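You operate a simulated robot arm through the tools that you are given. There is no shell and no other tool. Be economical: measure what you need, move in short steps, check, and stop when the job is done.

You run a simulated two-armed robot. Do the job below in one go: nothing can be reset, and whatever is moved stays where it is left.

## Task
Take the blue cloth from the wash table top and lay it out flat on the left half of the bench.

It is judged by the outcome, as a careful person would: the job done as asked, and still so three seconds after it is handed in. It fails if anything else is knocked over, pushed out of place, dropped, spilled or broken. Flat cloth is picked up by pressing the open fingertips on it (5 to 10 N) and closing them slowly along it; thin cloth reads only 2 to 8 mm in the jaws.

## Robot
Two 7-joint arms with two-finger parallel grippers on one trunk, on a base that drives. Base frame: it is fixed to the floor where the robot stands at the start and does not move with it; the origin is under the middle of the robot, x ahead of it, y to its left, z up; the surface under the hand at the start is at about z = 900. Units: mm, degrees, N and s.
The left shoulder is at the start at [20, 113, 1197], the right one opposite. With the tool pointing down near the work surface each hand reaches from about 240 to 620 mm from the robot's upright axis, wherever it stands, measured 20 degrees to its own side. Places, roughly: left half of the bench [-700, -1200, 800]. Payload 1.57 kg a hand.
The TCP of each hand is the grasp point between the finger pads, 30 mm short of the fingertips. In the tool frame z runs along the fingers and y along their closing line. Largest opening 80 mm; finger width 17, thickness 12; the body of the gripper, 40 by 82 mm, starts 80 mm behind the TCP.
Orientation is that of the tool frame in the base frame, as [roll, pitch, yaw] about the fixed x, y, z axes, in that order (R = Rz(yaw) Ry(pitch) Rx(roll)). With the fingers straight down and closing along the base's y, the tool's x points along the base's -x, its y along +y and its z along -z.

## Interface
- The arms move only by the tool drive_tool. It takes "left_rows", "right_rows" or both (then of equal length, played together; a hand with none holds still); each is a list of rows, each a list of 7 numbers: the shift along the tool's x, y, z in mm, then the turn, a rotation vector about the tool's x, y, z in degrees, then the finger opening in mm, from 0 to 80. In form: [[dx, dy, dz, wx, wy, wz, gripper], ...]. A call has 1 to 10 rows; each row is the pose to reach, as a shift and turn from the pose commanded when the call began, along the tool's axes at that moment. Rows are played at 5 a second. More than 50 mm and 8.6 degrees between two rows, or a gripper value outside its range, and nothing of the call is played. A pose out of reach is approached as far as the arm can. The call stops where the force on the tool passes 40 N (or 10 N more than at its start, if that is more) or the arm is blocked; 0.2 s more then pass. Each finger travels about 45 mm/s and halts on what it meets, pressing with about 38 N; the grip force reading is that of the motor and also rises with nothing between the fingers. The clock runs only during rows and for 0.2 s after the last one: add rows that repeat a pose to give the fingers time. The reply holds the time, the measured pose of the TCP, the force on the tool along the base axes, the opening and the grip force, in the units named above and with some noise, with the torque about the TCP (base axes, N m) and any sound that the robot's microphone picked up, and new pictures: "views" is both (left out), scene, wrist or none (wrist: the cameras of the hands that moved).
- Cameras (640 x 400 px; columns grow to the right, rows downward): "scene" is now at [94.6, 7.9, 1335.3]; the picture's right is [0.05, -1.00, 0.00], its down [-0.60, -0.03, -0.80] and it looks along [0.80, 0.04, -0.60] (base axes); focal length 285 px, centre (320, 200). "left" rides on the left gripper at [72, 7, -122] in its tool frame; the picture's right is [-0.09, 1.00, 0.00], its down [-0.84, -0.08, -0.54] and it looks along [-0.54, -0.05, 0.84] (tool axes); focal length 238 px, centre (320, 200). "right" rides on the right gripper at [72, -7, -122] in its tool frame; the picture's right is [0.09, 1.00, 0.00], its down [-0.84, 0.08, -0.54] and it looks along [-0.54, 0.05, 0.84] (tool axes); focal length 238 px, centre (320, 200). There is no depth. A picture from a camera that has moved, and an enlarged one, comes with that camera's place and axes in the base frame and with its lens. The place of the scene camera against the robot may be out by one fixed shift of up to 25 mm in any direction.
- slide_trunk(by): slides the trunk up (or, below 0, down) by that many mm; the arms and the scene camera ride with it, the base frame stays. It gives what a move gives, with no picture.
- drive_base(legs): drives the robot by 1 to 6 legs, each [ahead, left, turn to the left] in mm, mm and degrees, along the robot's own axes; the way and the turn of a leg run together, so that a leg with both is an arc; at most 1500 mm and 180 degrees a leg. The arms and the cameras ride along, it lands a little off, and it stops where it bumps. It gives what a move gives, and a new picture of the scene camera.
- aim_head(pan, tilt): turns the head with the scene camera to pan (to the left, within 80 degrees either way) and tilt (down, from -29 to 69), counted from straight ahead of the robot. It gives what a move gives, and a new picture of the scene camera.
- enlarge(camera, box): a new picture of the part [left, top, right, bottom] of that camera's present view, enlarged. It takes no simulated time.
- hand_in(): hands the job in; it is judged then, once.

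Go step by step. Nothing tells you exact positions but the pictures and the camera data: compare them with the known pose of the tool, close in by small moves and look again before you grip or let go. The budget is 120 turns and 260 pictures, counting those below and the enlarged ones. Unless the task says otherwise, let go and move clear before handing in, and close with one line.

The tools are called as a command line: name --argument value ..., lists and objects as JSON in quotes. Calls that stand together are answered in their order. drive_tool: Moves the arms, as the interface text tells. Its arguments: {"type":"object","properties":{"left_rows":{"type":"array","items":{"type":"array","items":{"type":"number"}}},"right_rows":{"type":"array","items":{"type":"array","items":{"type":"number"}}},"views":{"type":"string","enum":["both","scene","wrist","none"]}},"required":[]} The other tools are called the same way: slide_trunk (by) slides the trunk up or down; drive_base (legs) drives the base; aim_head (pan, tilt) turns the head that bears the scene camera; enlarge (camera, box) takes an enlarged picture of a part of a camera's view; hand_in () hands the job in.

At the start:

```text
t: 0.0
left_ee_pos: [476.7, 237.0, 1141.7]
left_tcp_rot: [180.0, -0.1, -180.0]
left_contact_force: [-1.1, 0.6, 0.6]
left_torque: [0.04, 0.0, 0.0]
left_gripper_width: 80.1
left_finger_force: 0.0
right_ee_pos: [437.0, -232.9, 1084.6]
right_tcp_rot: [-179.9, 0.1, 179.9]
right_contact_force: [-0.2, 0.5, -0.2]
right_torque: [0.04, -0.02, -0.05]
right_gripper_width: 79.8
right_finger_force: 0.0
trunk travel left (down, up): [-250.0, 320.0]
robot x, y, heading: [-1.3, 1.6, 0.1]
head pan, tilt: [2.7, 36.9]
```

scene: 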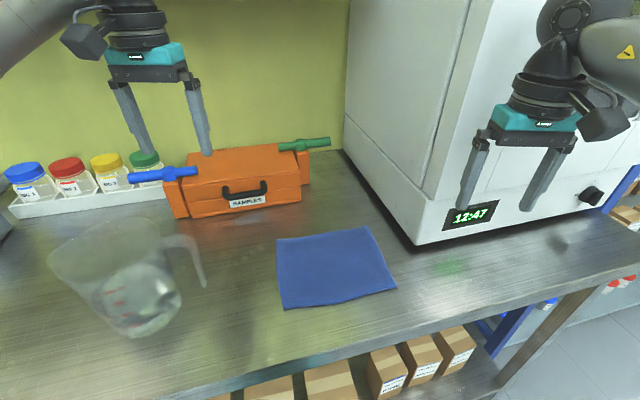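
right: 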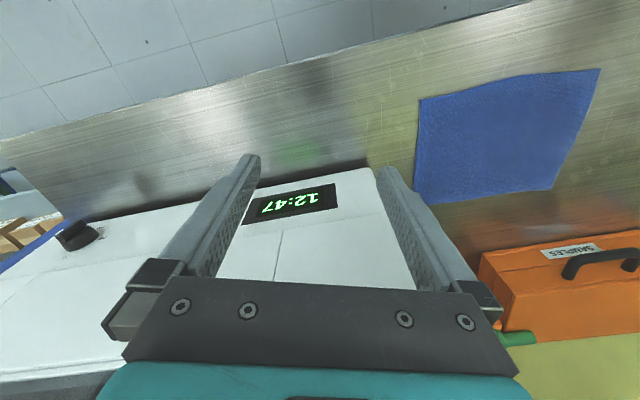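
left: 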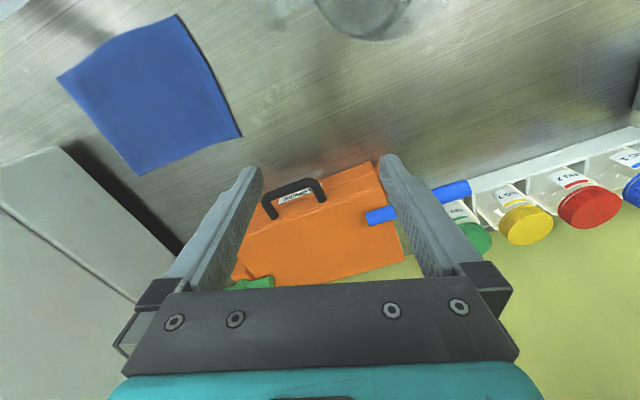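

The blue cloth lies flat ahead of me, centred near (470, 5), with the orange case, beaker and white oven around it. Before touching it I'll look right, toward the bench.

aim_head --pan -80 --tilt 30

```text
t: 1.6
left_ee_pos: [475.7, 238.7, 1143.0]
left_tcp_rot: [-180.0, 0.0, 180.0]
left_contact_force: [0.1, 0.2, -0.9]
left_torque: [-0.01, 0.01, 0.03]
left_gripper_width: 79.9
left_finger_force: 0.0
right_ee_pos: [435.6, -232.7, 1085.0]
right_tcp_rot: [-179.9, 0.0, 180.0]
right_contact_force: [0.3, -0.1, 0.6]
right_torque: [-0.01, 0.03, -0.03]
right_gripper_width: 79.8
right_finger_force: 0.0
trunk travel left (down, up): [-250.0, 320.0]
robot x, y, heading: [-2.2, 2.7, 0.0]
head pan, tilt: [-80.0, 30.0]
camera scene: at [23.5, -85.3, 1346.0], right [-0.98, -0.17, 0.0], down [-0.09, 0.49, -0.87], along [0.15, -0.85, -0.5], focal length 285 px, centre (320, 200)
```

scene: 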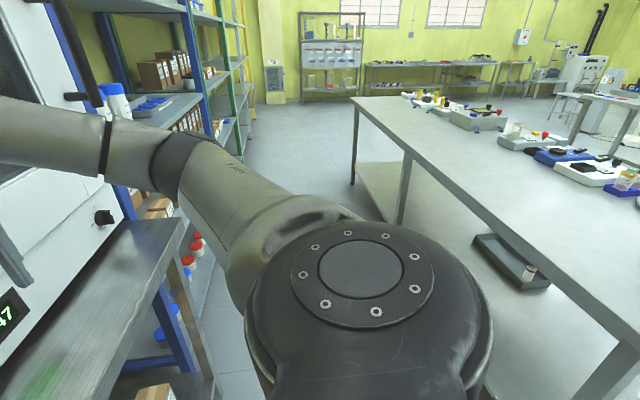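

The bench runs behind me on the right. The table, oven and cloth are all skewed about 15° to me, so I'll turn to square up with the cloth and look down at it.

drive_base --legs '[[0, 0, -14.5]]'

aim_head --pan 0 --tilt 45

```text
t: 2.8
left_ee_pos: [520.3, 111.2, 1143.3]
left_tcp_rot: [180.0, 0.0, 165.5]
left_contact_force: [0.9, 0.0, 0.3]
left_torque: [0.04, 0.0, 0.02]
left_gripper_width: 80.1
left_finger_force: 0.0
right_ee_pos: [364.2, -334.0, 1084.3]
right_tcp_rot: [179.9, 0.0, 165.5]
right_contact_force: [0.0, 0.3, -0.2]
right_torque: [0.04, -0.01, 0.01]
right_gripper_width: 80.0
right_finger_force: 0.1
trunk travel left (down, up): [-250.0, 320.0]
robot x, y, heading: [-0.2, 1.5, -14.3]
head pan, tilt: [-80.0, 30.0]
camera scene: at [0.1, -89.1, 1346.0], right [-1.0, 0.08, 0.0], down [0.04, 0.5, -0.87], along [-0.07, -0.86, -0.5], focal length 285 px, centre (320, 200)
```

scene: 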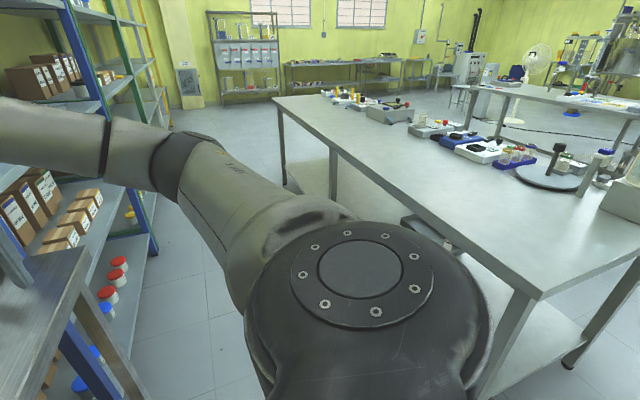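

```text
t: 4.4
left_ee_pos: [520.8, 111.8, 1143.8]
left_tcp_rot: [-179.9, 0.0, 165.5]
left_contact_force: [0.0, 0.6, -0.1]
left_torque: [-0.01, 0.0, -0.03]
left_gripper_width: 79.8
left_finger_force: 0.1
right_ee_pos: [363.0, -334.6, 1085.9]
right_tcp_rot: [-180.0, 0.0, 165.4]
right_contact_force: [-0.1, 0.1, 0.3]
right_torque: [-0.01, 0.0, 0.02]
right_gripper_width: 79.7
right_finger_force: 0.1
trunk travel left (down, up): [-250.0, 320.0]
robot x, y, heading: [1.9, -0.5, -14.5]
head pan, tilt: [0.0, 45.0]
camera scene: at [86.1, -19.2, 1323.4], right [-0.25, -0.97, 0.0], down [-0.68, 0.18, -0.71], along [0.68, -0.18, -0.71], focal length 285 px, centre (320, 200)
```

scene: 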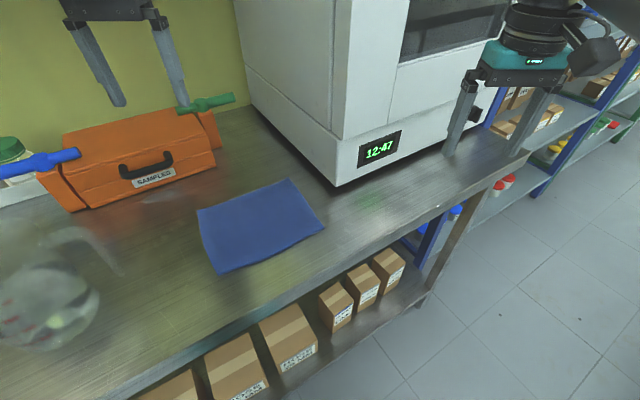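

I turned the wrong way, since the cloth's near edge squares with a heading of about +14.5°. I'll turn back; this view did show the bench's near end and a free strip along this side.

drive_base --legs '[[0, 0, 29]]'

```text
t: 5.8
left_ee_pos: [456.3, 271.5, 1142.7]
left_tcp_rot: [-180.0, 0.0, -175.6]
left_contact_force: [0.1, -0.5, 0.0]
left_torque: [-0.03, 0.01, -0.03]
left_gripper_width: 80.2
left_finger_force: 0.0
right_ee_pos: [445.7, -206.9, 1086.9]
right_tcp_rot: [-179.3, -0.9, -176.3]
right_contact_force: [-7.7, -0.2, 1.0]
right_torque: [0.05, -0.91, 0.13]
right_gripper_width: 80.0
right_finger_force: 0.0
trunk travel left (down, up): [-250.0, 320.0]
robot x, y, heading: [-1.2, -0.9, 4.3]
head pan, tilt: [0.0, 45.0]
stopped in leg 1: the force on the tool passed its limit at 90 N (the readings are from after the stop); the commanded pose is now the measured one
camera scene: at [87.3, 10.5, 1323.5], right [0.07, -1.0, 0.0], down [-0.7, -0.05, -0.71], along [0.71, 0.05, -0.71], focal length 285 px, centre (320, 200)
```

scene: 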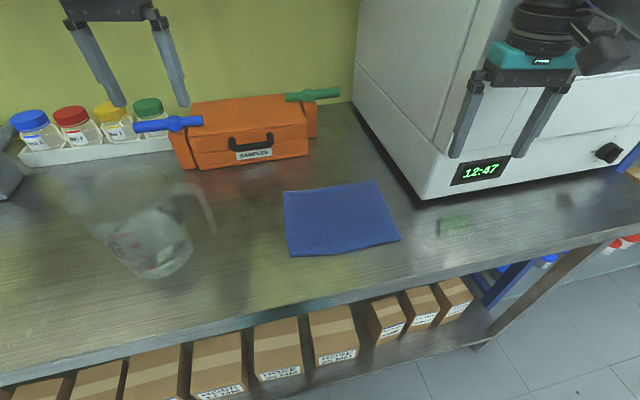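

The right gripper touched the oven, so its face is closer than I estimated. I'll turn back a little to clear it and then draw the right hand toward me.

drive_base --legs '[[0, 0, -4.5]]'

drive_tool --right_rows '[[30, 0, 0, 0, 0, 0, 80], [60, 0, 0, 0, 0, 0, 80], [90, 0, 0, 0, 0, 0, 80], [120, 0, 0, 0, 0, 0, 80]]' --views "scene"

```text
t: 6.7
left_ee_pos: [477.1, 236.4, 1140.8]
left_tcp_rot: [179.9, -0.1, 180.0]
left_contact_force: [0.2, 0.6, 1.0]
left_torque: [0.01, -0.02, -0.03]
left_gripper_width: 79.9
left_finger_force: 0.1
right_ee_pos: [430.6, -242.6, 1085.7]
right_tcp_rot: [-179.3, -1.0, 179.0]
right_contact_force: [-0.1, -0.2, 0.2]
right_torque: [0.0, 0.01, 0.02]
right_gripper_width: 80.1
right_finger_force: 0.1
trunk travel left (down, up): [-250.0, 320.0]
robot x, y, heading: [-0.8, -2.0, -0.3]
head pan, tilt: [0.0, 45.0]
camera scene: at [88.9, 3.0, 1323.4], right [-0.01, -1.0, 0.0], down [-0.71, 0.0, -0.71], along [0.71, 0.0, -0.71], focal length 285 px, centre (320, 200)
```

scene: 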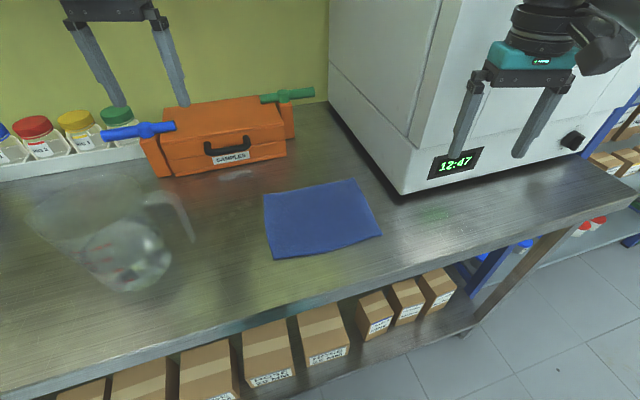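

```text
t: 7.7
left_ee_pos: [476.1, 236.7, 1142.6]
left_tcp_rot: [180.0, 0.1, 179.9]
left_contact_force: [0.2, -0.1, -0.6]
left_torque: [0.0, -0.01, 0.01]
left_gripper_width: 79.9
left_finger_force: 0.1
right_ee_pos: [308.0, -239.2, 1089.2]
right_tcp_rot: [-179.2, -1.0, 179.0]
right_contact_force: [-0.4, -0.8, -1.1]
right_torque: [-0.01, -0.01, -0.02]
right_gripper_width: 80.2
right_finger_force: 0.0
trunk travel left (down, up): [-250.0, 320.0]
robot x, y, heading: [-3.1, 4.2, -0.4]
head pan, tilt: [0.0, 45.0]
camera scene: at [88.5, 3.3, 1323.4], right [-0.01, -1.0, 0.0], down [-0.71, 0.0, -0.71], along [0.71, 0.0, -0.71], focal length 285 px, centre (320, 200)
```

scene: 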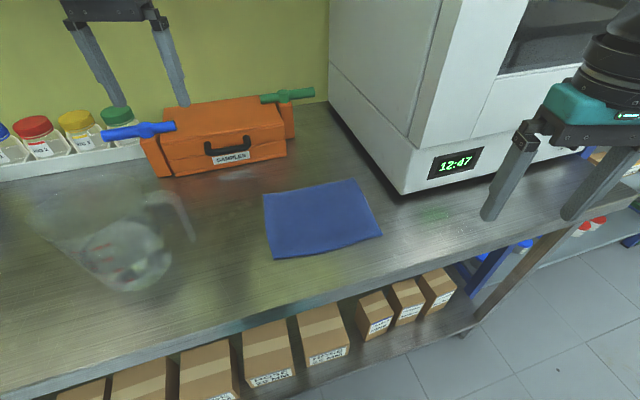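

Clear of the oven now. I'll turn to line up with the cloth.

drive_base --legs '[[0, 0, 14.8]]'

```text
t: 9.0
left_ee_pos: [400.9, 350.1, 1143.0]
left_tcp_rot: [180.0, 0.0, -165.3]
left_contact_force: [-0.1, -1.0, -0.7]
left_torque: [-0.03, -0.04, -0.03]
left_gripper_width: 80.1
left_finger_force: 0.0
right_ee_pos: [358.5, -152.1, 1089.4]
right_tcp_rot: [-179.1, -1.0, -166.4]
right_contact_force: [-0.1, -0.2, -1.1]
right_torque: [-0.07, 0.02, 0.0]
right_gripper_width: 80.2
right_finger_force: 0.0
trunk travel left (down, up): [-250.0, 320.0]
robot x, y, heading: [0.3, 0.8, 14.7]
head pan, tilt: [0.0, 45.0]
camera scene: at [86.0, 26.8, 1323.4], right [0.25, -0.97, 0.0], down [-0.68, -0.18, -0.71], along [0.68, 0.18, -0.71], focal length 285 px, centre (320, 200)
```

scene: 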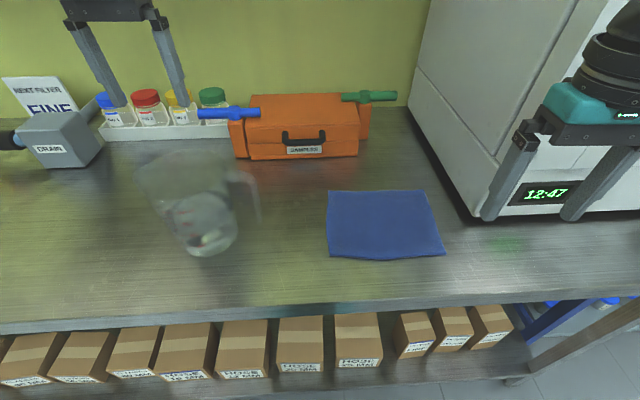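

Now square to the cloth, but it sits about 115 mm right of my centre line. I'll shift the base right.

drive_base --legs '[[0, -115, 0]]'

```text
t: 10.2
left_ee_pos: [430.4, 237.4, 1143.1]
left_tcp_rot: [179.9, -0.1, -165.4]
left_contact_force: [-0.3, -1.6, 0.4]
left_torque: [0.0, 0.01, -0.02]
left_gripper_width: 79.6
left_finger_force: 0.0
right_ee_pos: [388.1, -264.2, 1088.3]
right_tcp_rot: [-179.2, -1.0, -166.4]
right_contact_force: [-1.5, 0.9, -1.1]
right_torque: [0.02, 0.01, -0.02]
right_gripper_width: 80.1
right_finger_force: 0.1
trunk travel left (down, up): [-250.0, 320.0]
robot x, y, heading: [28.4, -112.4, 14.8]
head pan, tilt: [0.0, 45.0]
camera scene: at [114.7, -85.0, 1323.4], right [0.25, -0.97, 0.0], down [-0.69, -0.17, -0.71], along [0.68, 0.18, -0.71], focal length 285 px, centre (320, 200)
```

scene: 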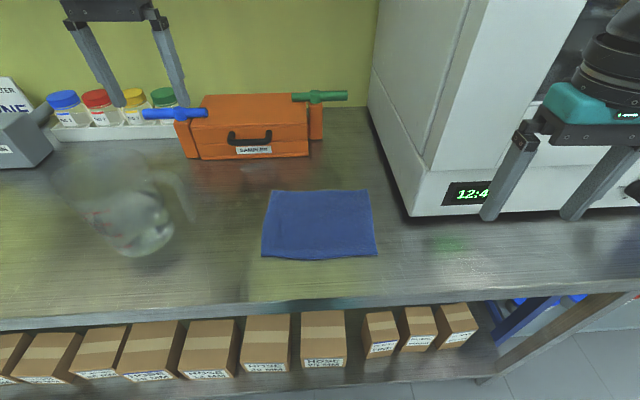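

The cloth is centred in front of me. I'll bring both hands in above its near edge, turning each so the fingers close across that edge with the cameras facing outward.

drive_tool --left_rows '[[10, -12, 0, 0, 0, 8.5, 80], [20, -24, 0, 0, 0, 17, 80], [30, -36, 0, 0, 0, 25.5, 80], [40, -48, 0, 0, 0, 34, 80], [50, -60, 0, 0, 0, 42.5, 80], [60, -72, 0, 0, 0, 51, 80], [70, -84, 0, 0, 0, 59.5, 80], [80, -96, 0, 0, 0, 68, 80], [90, -108, 0, 0, 0, 76.5, 80], [97, -120, 0, 0, 0, 85, 80]]' --right_rows '[[0, 16, 0, 0, 0, -8.5, 80], [0, 32, 0, 0, 0, -17, 80], [0, 48, 0, 0, 0, -25.5, 80], [0, 64, 0, 0, 0, -34, 80], [0, 80, 0, 0, 0, -42.5, 80], [0, 96, 0, 0, 0, -51, 80], [0, 112, 0, 0, 0, -59.5, 80], [0, 128, 0, 0, 0, -68, 80], [0, 144, 0, 0, 0, -76.5, 80], [0, 155, 0, 0, 0, -85, 80]]'

```text
t: 12.4
left_ee_pos: [365.5, 100.4, 1144.5]
left_tcp_rot: [-180.0, 0.0, 109.3]
left_contact_force: [0.0, -0.6, 1.0]
left_torque: [-0.03, -0.01, 0.0]
left_gripper_width: 79.8
left_finger_force: 0.1
right_ee_pos: [335.4, -109.2, 1088.5]
right_tcp_rot: [179.0, -0.9, -81.4]
right_contact_force: [0.1, 0.5, -0.4]
right_torque: [-0.03, -0.02, 0.02]
right_gripper_width: 79.9
right_finger_force: 0.0
right hand out of reach, approached as far as the arm can: row 10
trunk travel left (down, up): [-250.0, 320.0]
robot x, y, heading: [25.4, -109.2, 14.3]
head pan, tilt: [0.0, 45.0]
camera scene: at [114.1, -83.7, 1323.4], right [0.25, -0.97, 0.0], down [-0.68, -0.18, -0.71], along [0.69, 0.18, -0.71], focal length 285 px, centre (320, 200)
camera right: at [354.1, -177.0, 1211.3], right [-0.97, -0.24, 0.02], down [-0.2, 0.82, 0.53], along [-0.14, 0.51, -0.85], focal length 238 px, centre (320, 200)
camera left: at [348.6, 168.3, 1265.4], right [0.97, 0.24, 0.0], down [0.2, -0.81, 0.54], along [0.13, -0.53, -0.84], focal length 238 px, centre (320, 200)
```

scene: 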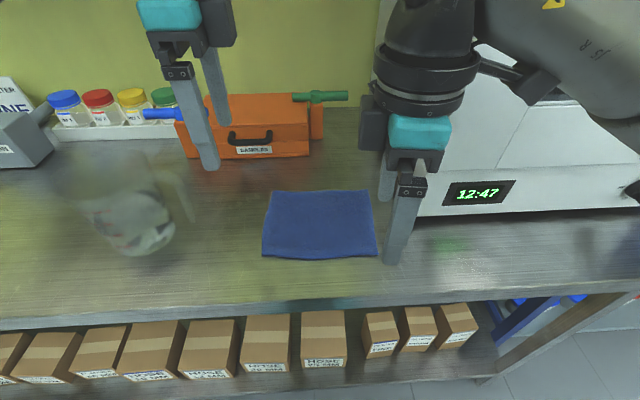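
right: 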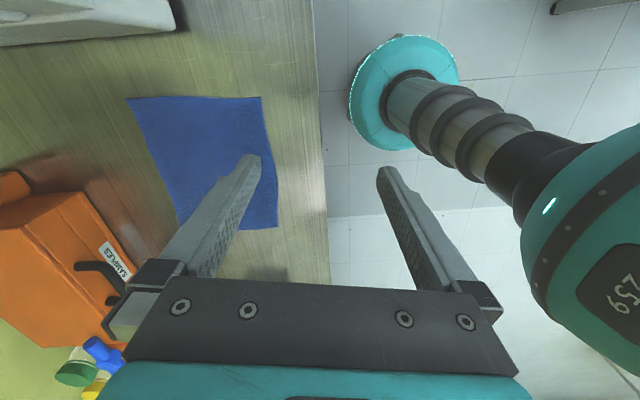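
left: 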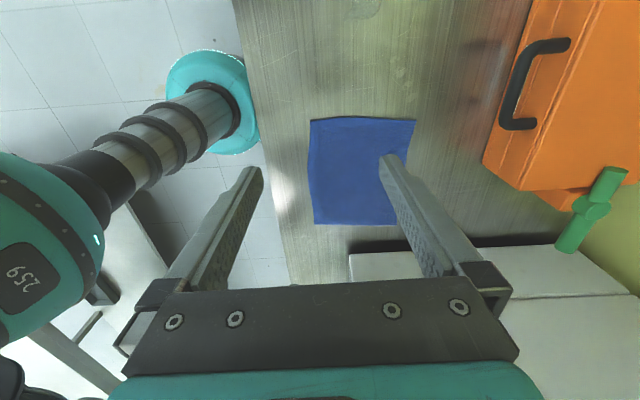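

Both cameras agree: the cloth's near edge is at about x'=363, spanning roughly 200 mm. I'll bring the hands over two points near its ends, 25 mm in from each corner, and down to just above it.

drive_tool --left_rows '[[-25, 2.5, 0, 0, 0, 2.4, 60], [-50.3, 4.9, 0, 0, 0, 4.8, 40], [-50.3, 4.9, 45, 0, 0, 4.8, 30], [-50.3, 4.9, 90, 0, 0, 4.8, 30], [-50.3, 4.9, 135, 0, 0, 4.8, 30], [-50.3, 4.9, 170, 0, 0, 4.8, 30]]' --right_rows '[[-3.5, -45, 0, 0.5, -0.45, -2.9, 60], [-7.1, -90.8, 0, 1, -0.9, -5.9, 40], [-7.1, -90.8, 30, 1, -0.9, -5.9, 30], [-7.1, -90.8, 60, 1, -0.9, -5.9, 30], [-7.1, -90.8, 90, 1, -0.9, -5.9, 30], [-7.1, -90.8, 114, 1, -0.9, -5.9, 30]]'

```text
t: 13.8
left_ee_pos: [387.9, 50.2, 973.0]
left_tcp_rot: [-180.0, -0.1, 104.8]
left_contact_force: [-0.2, 0.4, 0.3]
left_torque: [0.0, -0.03, 0.0]
left_gripper_width: 30.1
left_finger_force: 0.0
right_ee_pos: [317.4, -81.3, 1080.8]
right_tcp_rot: [-179.8, 0.0, -75.6]
right_contact_force: [-0.1, -0.4, -0.3]
right_torque: [0.02, 0.02, -0.01]
right_gripper_width: 29.9
right_finger_force: 0.0
right hand out of reach, approached as far as the arm can: row 1, 2, 3, 4, 5, 6
trunk travel left (down, up): [-250.0, 320.0]
robot x, y, heading: [29.6, -108.2, 14.2]
head pan, tilt: [0.0, 45.0]
camera scene: at [114.5, -83.9, 1323.4], right [0.25, -0.97, 0.0], down [-0.69, -0.18, -0.71], along [0.68, 0.18, -0.71], focal length 285 px, centre (320, 200)
camera right: at [341.8, -149.4, 1202.8], right [-0.94, -0.34, 0.0], down [-0.28, 0.79, 0.54], along [-0.18, 0.51, -0.84], focal length 238 px, centre (320, 200)
camera left: at [376.8, 121.5, 1094.9], right [0.99, 0.16, 0.0], down [0.14, -0.83, 0.54], along [0.09, -0.53, -0.84], focal length 238 px, centre (320, 200)
```

scene: 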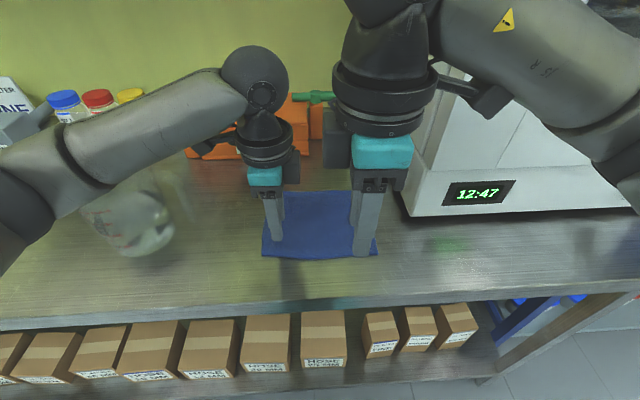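
right: 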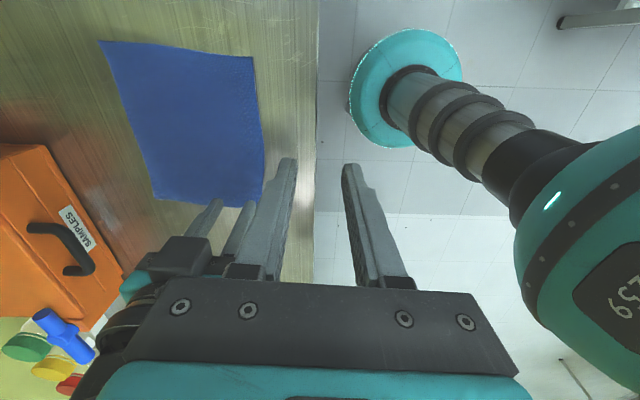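
left: 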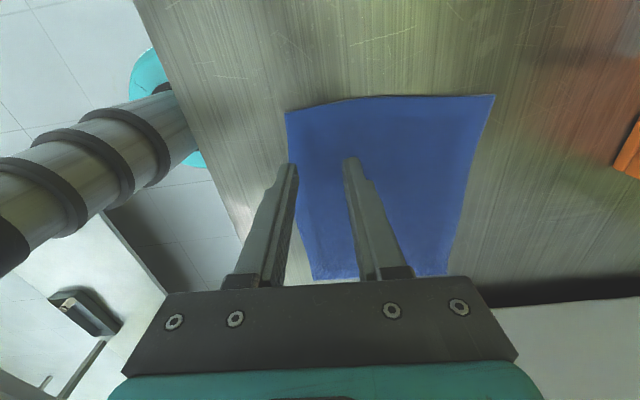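

The left hand is well placed, but the right one hit a wrist limit in this turn direction. I'll unwind the right hand and turn it the other way.

drive_tool --right_rows '[[15, 0, 0, 0, 0, 8.5, 30], [30, 0, 0, 0, 0, 17, 30], [45, 0, 0, 0, 0, 25.5, 30], [60, 0, 0, 0, 0, 34, 30], [75, 0, 0, 0, 0, 42.5, 30], [90, 0, 0, 0, 0, 51, 30], [100, -5, 0, 0, 0, 59.5, 30], [110, -10, 0, 0, 0, 68, 30], [110, -15, 0, 0, 0, 76.5, 30], [110, -20, 0, 0, 0, 85, 30]]' --views "none"

drive_tool --right_rows '[[0, 0, 0, 0, 0, 8.5, 30], [0, 0, 0, 0, 0, 17, 30], [0, 0, 0, 0, 0, 25.5, 30], [0, 0, 0, 0, 0, 34, 30], [0, 0, 0, 0, 0, 42.5, 30], [0, 0, 0, 0, 0, 51, 30], [0, 0, 0, 0, 0, 59.5, 30], [0, 0, 0, 0, 0, 68, 30], [0, 0, 0, 0, 0, 76.5, 30], [0, 0, 0, 0, 0, 85, 30]]' --views "both"

```text
t: 16.0
left_ee_pos: [386.6, 51.3, 972.7]
left_tcp_rot: [-179.8, 0.1, 104.7]
left_contact_force: [-0.2, 0.1, -0.9]
left_torque: [0.0, -0.01, 0.04]
left_gripper_width: 29.8
left_finger_force: 0.0
right_ee_pos: [370.5, -178.0, 1080.2]
right_tcp_rot: [179.9, 0.2, -160.6]
right_contact_force: [-0.6, 0.6, 0.0]
right_torque: [-0.02, 0.02, -0.01]
right_gripper_width: 29.9
right_finger_force: 0.0
trunk travel left (down, up): [-250.0, 320.0]
robot x, y, heading: [27.5, -111.7, 14.4]
head pan, tilt: [0.0, 45.0]
```

```text
t: 18.2
left_ee_pos: [388.1, 51.7, 971.7]
left_tcp_rot: [-179.8, 0.0, 104.7]
left_contact_force: [0.0, -0.5, 0.8]
left_torque: [0.0, -0.02, 0.02]
left_gripper_width: 29.9
left_finger_force: 0.2
right_ee_pos: [370.3, -178.0, 1079.7]
right_tcp_rot: [179.9, -0.1, 114.4]
right_contact_force: [0.5, 0.0, 0.3]
right_torque: [0.02, 0.04, 0.0]
right_gripper_width: 30.0
right_finger_force: 0.0
trunk travel left (down, up): [-250.0, 320.0]
robot x, y, heading: [28.3, -110.3, 14.4]
head pan, tilt: [0.0, 45.0]
camera scene: at [114.5, -84.0, 1323.4], right [0.25, -0.97, 0.0], down [-0.69, -0.18, -0.71], along [0.69, 0.18, -0.71], focal length 285 px, centre (320, 200)
camera right: at [334.2, -116.5, 1202.0], right [0.87, 0.49, 0.0], down [0.42, -0.73, 0.54], along [0.27, -0.47, -0.84], focal length 238 px, centre (320, 200)
```

scene: 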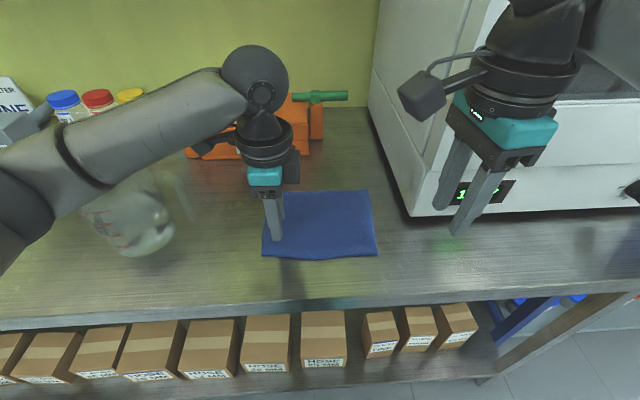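
right: 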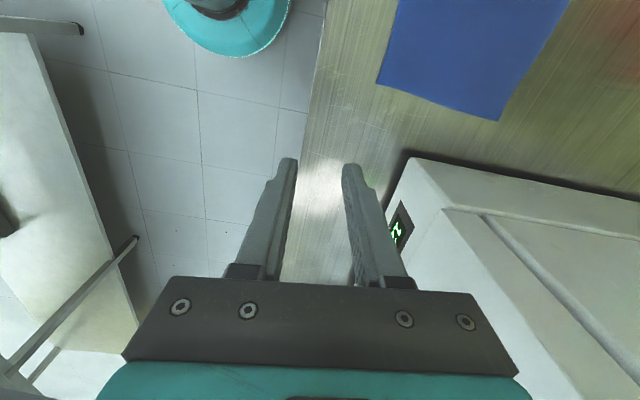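

The right hand is now turned the workable way. I'll bring it over the right end of the near edge and nudge the left hand slightly outward and inward onto the cloth.

drive_tool --left_rows '[[4, 2, 0, 0, 0, 0, 30], [8, 3.6, 0, 0, 0, 0, 30], [8, 3.6, 0, 0, 0, 0, 30], [8, 3.6, 0, 0, 0, 0, 30], [8, 3.6, 0, 0, 0, 0, 30], [8, 3.6, 0, 0, 0, 0, 30]]' --right_rows '[[10, 30, 0, 0, 0, 5, 30], [25, 60, 20, 0, 0, 9.8, 30], [40, 88.5, 45, 0, 0, 9.8, 30], [53.6, 88.5, 70, 0, 0, 9.8, 30], [53.6, 88.5, 95, 0, 0, 9.8, 30], [53.6, 88.5, 107, 0, 0, 9.8, 30]]'

```text
t: 19.6
left_ee_pos: [388.5, 60.5, 972.5]
left_tcp_rot: [-179.9, 0.1, 104.6]
left_contact_force: [-0.4, -0.5, 0.5]
left_torque: [0.0, 0.01, -0.05]
left_gripper_width: 30.1
left_finger_force: 0.1
right_ee_pos: [428.1, -92.4, 973.2]
right_tcp_rot: [179.8, -0.1, 104.8]
right_contact_force: [0.1, 0.1, 0.3]
right_torque: [-0.04, -0.01, -0.04]
right_gripper_width: 30.1
right_finger_force: 0.1
trunk travel left (down, up): [-250.0, 320.0]
robot x, y, heading: [27.8, -111.2, 14.4]
head pan, tilt: [0.0, 45.0]
camera scene: at [114.5, -84.0, 1323.4], right [0.25, -0.97, 0.0], down [-0.69, -0.18, -0.71], along [0.69, 0.18, -0.71], focal length 285 px, centre (320, 200)
camera right: at [403.0, -25.5, 1094.7], right [0.94, 0.34, 0.0], down [0.29, -0.79, 0.54], along [0.19, -0.51, -0.84], focal length 238 px, centre (320, 200)
camera left: at [377.2, 131.1, 1094.7], right [0.99, 0.16, 0.0], down [0.14, -0.83, 0.54], along [0.09, -0.53, -0.84], focal length 238 px, centre (320, 200)
```

scene: 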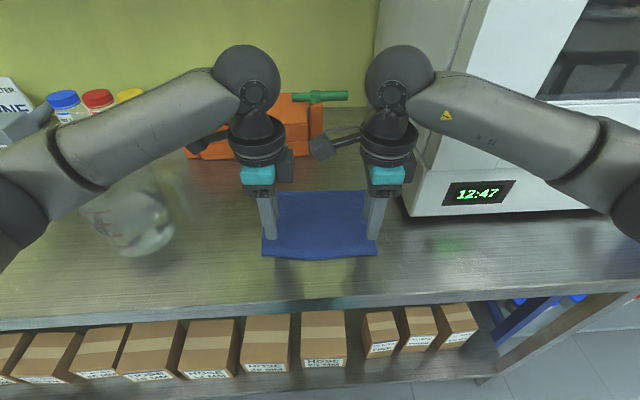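
right: 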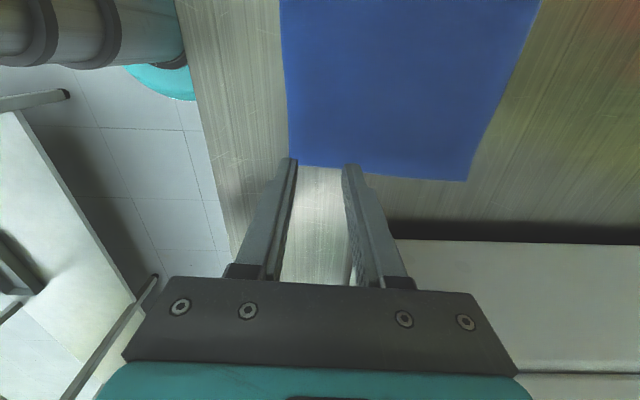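
left: 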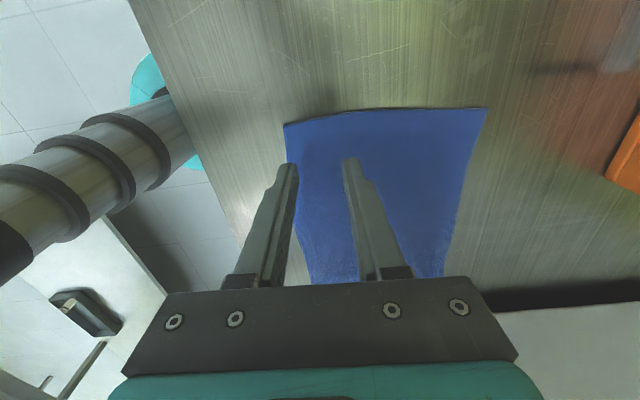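

Both hands sit over the edge as planned, about 42 mm above the table. I'll lower them close to contact.

drive_tool --left_rows '[[0, 0, 15, 0, 0, 0, 30], [0, 0, 28, 0, 0, 0, 30], [0, 0, 34, 0, 0, 0, 30], [0, 0, 38, 0, 0, 0, 30]]' --right_rows '[[0, 0, 15, 0, 0, 0, 30], [0, 0, 28, 0, 0, 0, 30], [0, 0, 34, 0, 0, 0, 30], [0, 0, 38, 0, 0, 0, 30]]' --views "wrist"

```text
t: 20.6
left_ee_pos: [389.0, 61.4, 935.1]
left_tcp_rot: [180.0, 0.0, 104.7]
left_contact_force: [-0.4, -0.4, 1.7]
left_torque: [0.02, 0.0, 0.0]
left_gripper_width: 29.9
left_finger_force: 0.0
right_ee_pos: [427.6, -93.8, 936.8]
right_tcp_rot: [179.9, -0.1, 104.7]
right_contact_force: [0.2, 0.4, -1.4]
right_torque: [0.0, 0.04, -0.05]
right_gripper_width: 30.1
right_finger_force: 0.1
trunk travel left (down, up): [-250.0, 320.0]
robot x, y, heading: [25.4, -108.7, 14.3]
head pan, tilt: [0.0, 45.0]
camera right: at [403.5, -26.1, 1058.2], right [0.94, 0.34, 0.0], down [0.29, -0.79, 0.54], along [0.19, -0.51, -0.84], focal length 238 px, centre (320, 200)
camera left: at [378.0, 131.7, 1056.5], right [0.99, 0.16, 0.0], down [0.14, -0.83, 0.54], along [0.09, -0.54, -0.84], focal length 238 px, centre (320, 200)
```

right: 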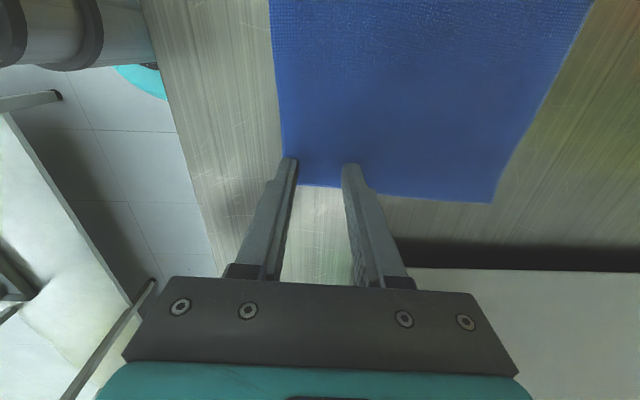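
left: 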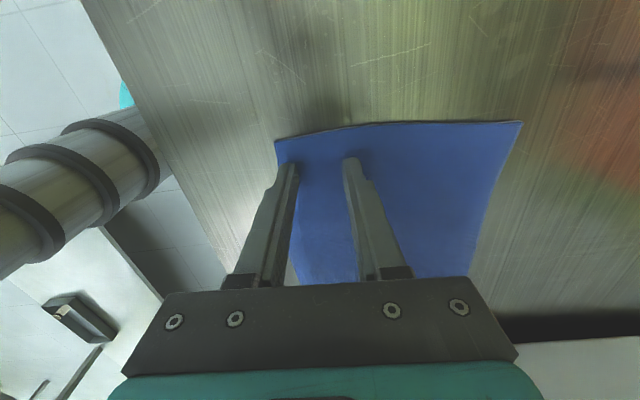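

The fingertips are right over the edge strip, about 5 mm up. I'll press down in fine steps.

drive_tool --left_rows '[[0, 0, 2, 0, 0, 0, 30], [0, 0, 4, 0, 0, 0, 30], [0, 0, 5, 0, 0, 0, 30]]' --right_rows '[[0, 0, 2, 0, 0, 0, 30], [0, 0, 4, 0, 0, 0, 30], [0, 0, 6, 0, 0, 0, 30]]' --views "none"

```text
t: 21.4
left_ee_pos: [387.1, 61.4, 932.3]
left_tcp_rot: [179.7, 0.2, 104.8]
left_contact_force: [-0.9, 3.2, 29.0]
left_torque: [0.01, 0.24, -0.02]
left_gripper_width: 29.7
left_finger_force: 0.1
right_ee_pos: [427.5, -93.0, 932.2]
right_tcp_rot: [179.4, -0.2, 104.7]
right_contact_force: [1.4, -1.6, 17.5]
right_torque: [-0.08, 0.03, 0.04]
right_gripper_width: 30.0
right_finger_force: 0.1
trunk travel left (down, up): [-250.0, 320.0]
robot x, y, heading: [35.3, -112.2, 14.5]
head pan, tilt: [0.0, 45.0]
```

Pressing a bit hard (29 N and 17 N); I'll ease off to 5–10 N.

drive_tool --left_rows '[[0, 0, -1.8, 0, 0, 0, 30], [0, 0, -1.8, 0, 0, 0, 30]]' --right_rows '[[0, 0, -0.9, 0, 0, 0, 30], [0, 0, -0.9, 0, 0, 0, 30]]' --views "none"

```text
t: 22.0
left_ee_pos: [388.6, 61.4, 932.2]
left_tcp_rot: [179.8, 0.1, 104.9]
left_contact_force: [4.2, 1.1, 21.0]
left_torque: [0.0, -0.06, 0.04]
left_gripper_width: 29.1
left_finger_force: 0.0
right_ee_pos: [427.1, -92.2, 932.0]
right_tcp_rot: [179.5, -0.4, 104.8]
right_contact_force: [2.5, -0.9, 26.6]
right_torque: [-0.08, 0.07, 0.0]
right_gripper_width: 29.8
right_finger_force: 0.0
trunk travel left (down, up): [-250.0, 320.0]
robot x, y, heading: [31.1, -111.8, 14.4]
head pan, tilt: [0.0, 45.0]
```

drive_tool --left_rows '[[0, 0, -1.2, 0, 0, 0, 30], [0, 0, -1.2, 0, 0, 0, 30]]' --right_rows '[[0, 0, -1.5, 0, 0, 0, 30], [0, 0, -1.5, 0, 0, 0, 30]]' --views "none"

```text
t: 22.6
left_ee_pos: [387.3, 60.8, 932.1]
left_tcp_rot: [180.0, 0.1, 104.7]
left_contact_force: [3.5, -0.8, 16.3]
left_torque: [-0.02, -0.13, -0.02]
left_gripper_width: 29.9
left_finger_force: 0.1
right_ee_pos: [427.6, -92.9, 932.8]
right_tcp_rot: [179.8, -0.2, 104.8]
right_contact_force: [3.5, 2.0, 18.9]
right_torque: [0.02, -0.08, 0.0]
right_gripper_width: 29.4
right_finger_force: 0.1
trunk travel left (down, up): [-250.0, 320.0]
robot x, y, heading: [25.9, -112.6, 14.3]
head pan, tilt: [0.0, 45.0]
```

drive_tool --left_rows '[[0, 0, -1.7, 0, 0, 0, 30], [0, 0, -1.7, 0, 0, 0, 30]]' --right_rows '[[0, 0, -2, 0, 0, 0, 30], [0, 0, -2, 0, 0, 0, 30]]' --views "none"

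```text
t: 23.2
left_ee_pos: [386.7, 61.2, 933.7]
left_tcp_rot: [-179.8, 0.0, 104.7]
left_contact_force: [2.5, -2.0, 6.1]
left_torque: [-0.06, -0.01, -0.02]
left_gripper_width: 29.7
left_finger_force: 0.1
right_ee_pos: [427.0, -94.3, 932.5]
right_tcp_rot: [-179.9, 0.0, 104.8]
right_contact_force: [0.5, 1.9, 8.3]
right_torque: [0.07, -0.04, 0.03]
right_gripper_width: 29.9
right_finger_force: 0.0
trunk travel left (down, up): [-250.0, 320.0]
robot x, y, heading: [28.3, -109.1, 14.2]
head pan, tilt: [0.0, 45.0]
```

Press forces are now 6 N and 8 N. I'll close both slowly.

drive_tool --left_rows '[[0, 0, 0, 0, 0, 0, 27], [0, 0, 0, 0, 0, 0, 24], [0, 0, 0, 0, 0, 0, 21], [0, 0, 0, 0, 0, 0, 18], [0, 0, 0, 0, 0, 0, 15], [0, 0, 0, 0, 0, 0, 12], [0, 0, 0, 0, 0, 0, 9], [0, 0, 0, 0, 0, 0, 6], [0, 0, 0, 0, 0, 0, 3], [0, 0, 0, 0, 0, 0, 0]]' --right_rows '[[0, 0, 0, 0, 0, 0, 27], [0, 0, 0, 0, 0, 0, 24], [0, 0, 0, 0, 0, 0, 21], [0, 0, 0, 0, 0, 0, 18], [0, 0, 0, 0, 0, 0, 15], [0, 0, 0, 0, 0, 0, 12], [0, 0, 0, 0, 0, 0, 9], [0, 0, 0, 0, 0, 0, 6], [0, 0, 0, 0, 0, 0, 3], [0, 0, 0, 0, 0, 0, 0]]'

```text
t: 25.4
left_ee_pos: [389.4, 61.8, 934.4]
left_tcp_rot: [-179.9, -0.1, 104.7]
left_contact_force: [0.4, -0.5, 3.0]
left_torque: [0.01, 0.01, 0.0]
left_gripper_width: 4.1
left_finger_force: 24.4
right_ee_pos: [427.2, -94.6, 933.4]
right_tcp_rot: [179.9, -0.1, 104.7]
right_contact_force: [-0.2, 2.1, 2.5]
right_torque: [0.0, 0.03, -0.03]
right_gripper_width: 3.7
right_finger_force: 24.3
trunk travel left (down, up): [-250.0, 320.0]
robot x, y, heading: [28.8, -108.4, 14.6]
head pan, tilt: [0.0, 45.0]
camera scene: at [114.2, -84.1, 1323.4], right [0.25, -0.97, 0.0], down [-0.68, -0.18, -0.71], along [0.69, 0.18, -0.71], focal length 285 px, centre (320, 200)
camera right: at [403.2, -26.6, 1056.1], right [0.94, 0.34, 0.0], down [0.29, -0.79, 0.54], along [0.19, -0.51, -0.84], focal length 238 px, centre (320, 200)
camera left: at [377.6, 132.0, 1056.2], right [0.99, 0.16, 0.0], down [0.14, -0.83, 0.54], along [0.09, -0.53, -0.84], focal length 238 px, centre (320, 200)
```

scene: 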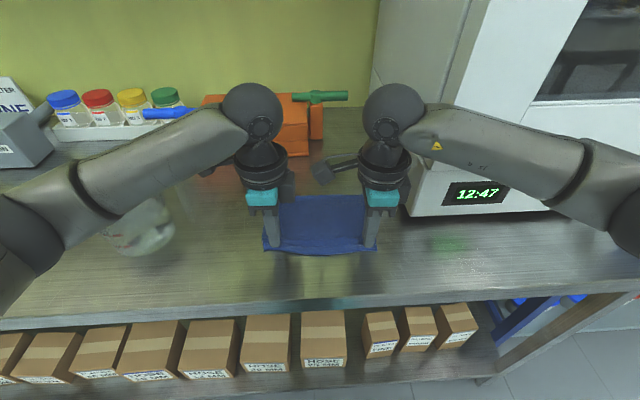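
right: 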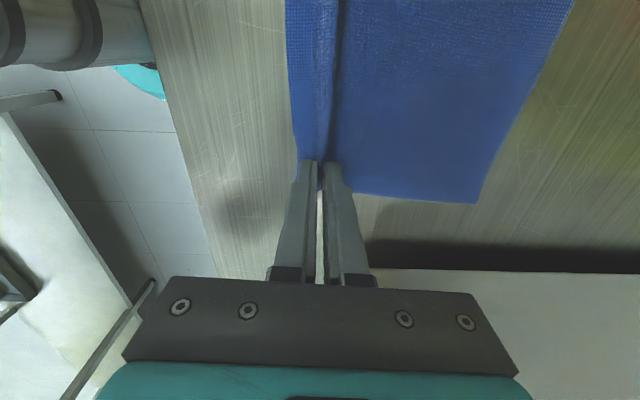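
left: 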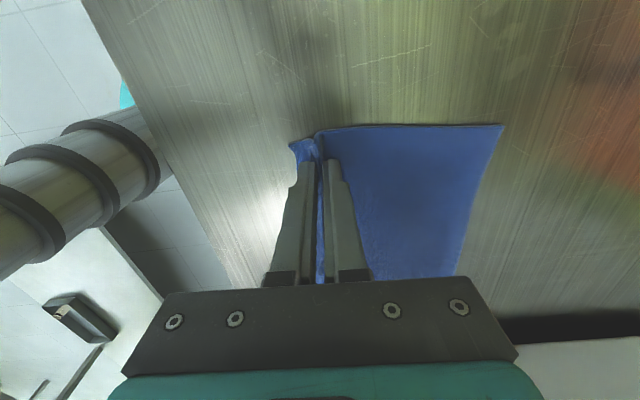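

Both hands hold a fold running along the near edge (4.1 and 3.7 mm). I'll lift straight up gently.

drive_tool --left_rows '[[0, 0, -15, 0, 0, 0, 0], [0, 0, -35, 0, 0, 0, 0], [0, 0, -60, 0, 0, 0, 0], [0, 0, -85, 0, 0, 0, 0], [0, 0, -110, 0, 0, 0, 0], [0, 0, -135, 0, 0, 0, 0], [0, 0, -160, 0, 0, 0, 0], [0, 0, -180, 0, 0, 0, 0], [0, 0, -200, 0, 0, 0, 0], [0, 0, -200, 0, 0, 0, 0]]' --right_rows '[[0, 0, -15, 0, 0, 0, 0], [0, 0, -35, 0, 0, 0, 0], [0, 0, -60, 0, 0, 0, 0], [0, 0, -85, 0, 0, 0, 0], [0, 0, -110, 0, 0, 0, 0], [0, 0, -135, 0, 0, 0, 0], [0, 0, -160, 0, 0, 0, 0], [0, 0, -180, 0, 0, 0, 0], [0, 0, -200, 0, 0, 0, 0], [0, 0, -200, 0, 0, 0, 0]]'

```text
t: 27.6
left_ee_pos: [388.0, 61.9, 1133.7]
left_tcp_rot: [-179.9, 0.0, 104.6]
left_contact_force: [-0.8, -0.7, -1.6]
left_torque: [0.03, 0.01, 0.0]
left_gripper_width: 4.0
left_finger_force: 25.0
right_ee_pos: [428.0, -93.3, 1133.5]
right_tcp_rot: [179.9, 0.0, 104.9]
right_contact_force: [0.3, 0.3, -0.5]
right_torque: [-0.02, 0.03, 0.0]
right_gripper_width: 3.6
right_finger_force: 24.4
trunk travel left (down, up): [-250.0, 320.0]
robot x, y, heading: [26.6, -109.3, 14.4]
head pan, tilt: [0.0, 45.0]
camera scene: at [114.6, -84.0, 1323.3], right [0.25, -0.97, 0.0], down [-0.69, -0.18, -0.71], along [0.68, 0.18, -0.71], focal length 285 px, centre (320, 200)
camera right: at [402.6, -25.5, 1255.4], right [0.94, 0.34, 0.0], down [0.29, -0.79, 0.54], along [0.19, -0.51, -0.84], focal length 238 px, centre (320, 200)
camera left: at [377.5, 132.1, 1256.7], right [0.99, 0.16, 0.0], down [0.14, -0.83, 0.54], along [0.09, -0.53, -0.84], focal length 238 px, centre (320, 200)
```

scene: 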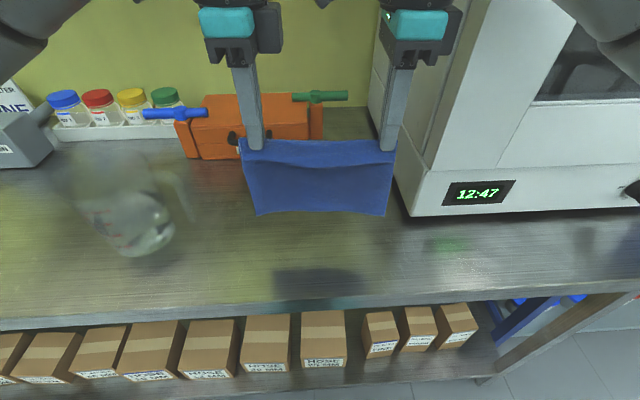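
right: 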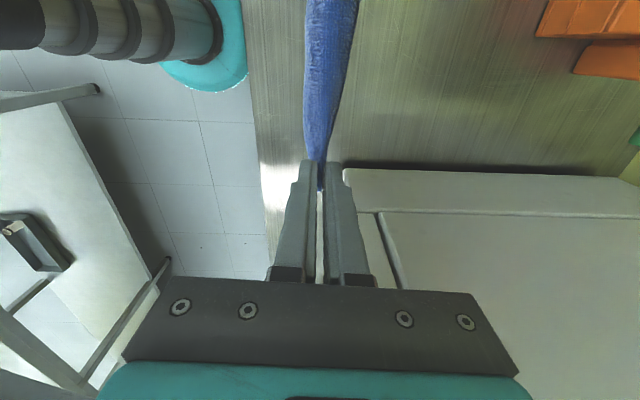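
left: 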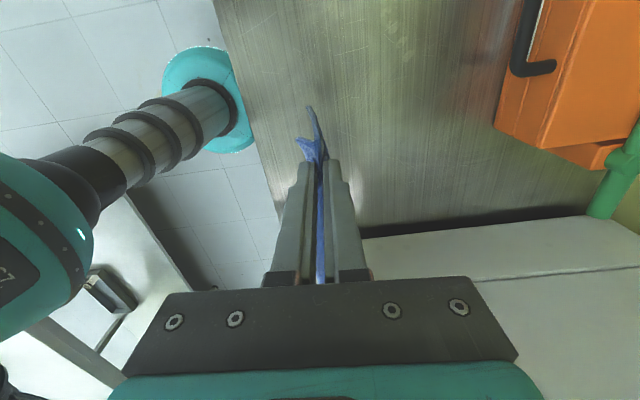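

The cloth hangs flat and full-width. I'll back away from the table, then turn about to the right to face the bench.

drive_base --legs '[[-190, 0, 0], [0, 0, -90]]'

```text
t: 33.0
left_ee_pos: [10.9, -520.9, 1134.1]
left_tcp_rot: [-179.9, 0.0, 13.9]
left_contact_force: [0.3, 0.4, -0.5]
left_torque: [-0.03, -0.02, 0.04]
left_gripper_width: 3.6
left_finger_force: 24.3
right_ee_pos: [-144.3, -557.3, 1133.5]
right_tcp_rot: [179.9, -0.2, 13.9]
right_contact_force: [0.6, 0.3, -0.1]
right_torque: [0.01, -0.02, 0.08]
right_gripper_width: 3.6
right_finger_force: 24.6
trunk travel left (down, up): [-250.0, 320.0]
robot x, y, heading: [-152.9, -158.4, -76.3]
head pan, tilt: [0.0, 45.0]
camera scene: at [-137.0, -242.5, 1323.4], right [-0.97, -0.23, 0.0], down [-0.17, 0.69, -0.71], along [0.17, -0.69, -0.71], focal length 285 px, centre (320, 200)
```

scene: 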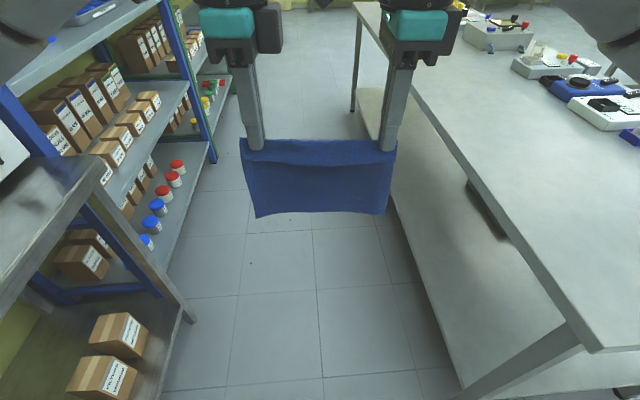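

The aisle is clear and the bench edge lies about 430 mm to my right. I'll drive down the aisle to the middle of the near half of the bench, then turn to face it.

drive_base --legs '[[780, 0, 0], [0, 0, -89.1]]'

```text
t: 41.0
left_ee_pos: [-317.5, -1100.6, 1132.9]
left_tcp_rot: [-179.9, 0.0, -73.1]
left_contact_force: [-0.4, 0.9, -0.5]
left_torque: [0.01, 0.0, 0.07]
left_gripper_width: 3.4
left_finger_force: 25.2
right_ee_pos: [-361.3, -947.5, 1132.9]
right_tcp_rot: [179.9, 0.0, -73.3]
right_contact_force: [0.2, -1.0, -0.2]
right_torque: [0.0, -0.01, 0.08]
right_gripper_width: 3.4
right_finger_force: 24.6
trunk travel left (down, up): [-250.0, 320.0]
robot x, y, heading: [35.3, -917.1, -163.7]
head pan, tilt: [0.0, 45.0]
camera scene: at [-53.8, -938.1, 1323.4], right [-0.28, 0.96, 0.0], down [0.68, 0.2, -0.71], along [-0.68, -0.2, -0.71], focal length 285 px, centre (320, 200)
```

scene: 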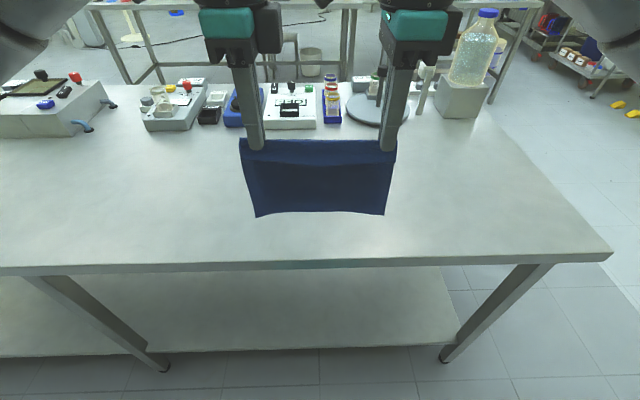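

I'm facing the bench, with items along its far side and a wide free strip near me. Before choosing the spot I'll look along the bench to check its extent and what "left half" covers.

aim_head --pan 50 --tilt 30

aim_head --pan -30 --tilt 30

```text
t: 42.1
left_ee_pos: [-318.2, -1101.7, 1134.3]
left_tcp_rot: [-179.8, 0.1, -73.2]
left_contact_force: [-0.4, 0.2, 0.6]
left_torque: [0.04, -0.04, 0.04]
left_gripper_width: 3.2
left_finger_force: 24.7
right_ee_pos: [-362.6, -948.2, 1133.4]
right_tcp_rot: [179.8, -0.1, -73.2]
right_contact_force: [0.5, -0.6, -0.2]
right_torque: [-0.03, 0.0, 0.04]
right_gripper_width: 3.9
right_finger_force: 24.2
trunk travel left (down, up): [-250.0, 320.0]
robot x, y, heading: [36.5, -919.6, -163.6]
head pan, tilt: [50.0, 30.0]
camera scene: at [-12.0, -998.1, 1346.0], right [-0.92, 0.4, 0.0], down [0.2, 0.46, -0.87], along [-0.35, -0.79, -0.5], focal length 285 px, centre (320, 200)
```

scene: 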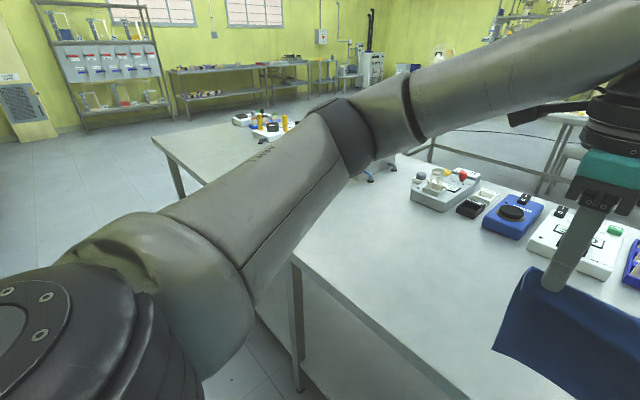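

```text
t: 43.7
left_ee_pos: [-318.5, -1101.2, 1134.3]
left_tcp_rot: [-179.9, 0.0, -73.2]
left_contact_force: [0.5, 0.5, 0.3]
left_torque: [0.03, 0.0, 0.07]
left_gripper_width: 3.4
left_finger_force: 24.1
right_ee_pos: [-362.7, -947.6, 1134.1]
right_tcp_rot: [179.8, -0.1, -73.2]
right_contact_force: [0.4, -0.9, -0.8]
right_torque: [0.0, 0.01, 0.13]
right_gripper_width: 3.6
right_finger_force: 24.7
trunk travel left (down, up): [-250.0, 320.0]
robot x, y, heading: [38.9, -918.6, -163.4]
head pan, tilt: [-30.0, 30.0]
camera scene: at [-63.7, -894.1, 1346.0], right [0.23, 0.97, 0.0], down [0.49, -0.12, -0.87], along [-0.84, 0.2, -0.5], focal length 285 px, centre (320, 200)
```

scene: 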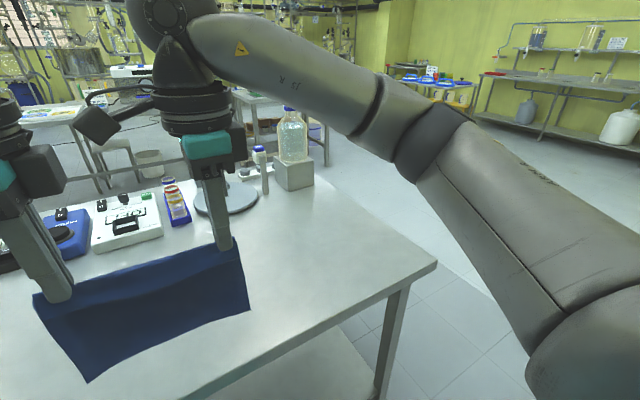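

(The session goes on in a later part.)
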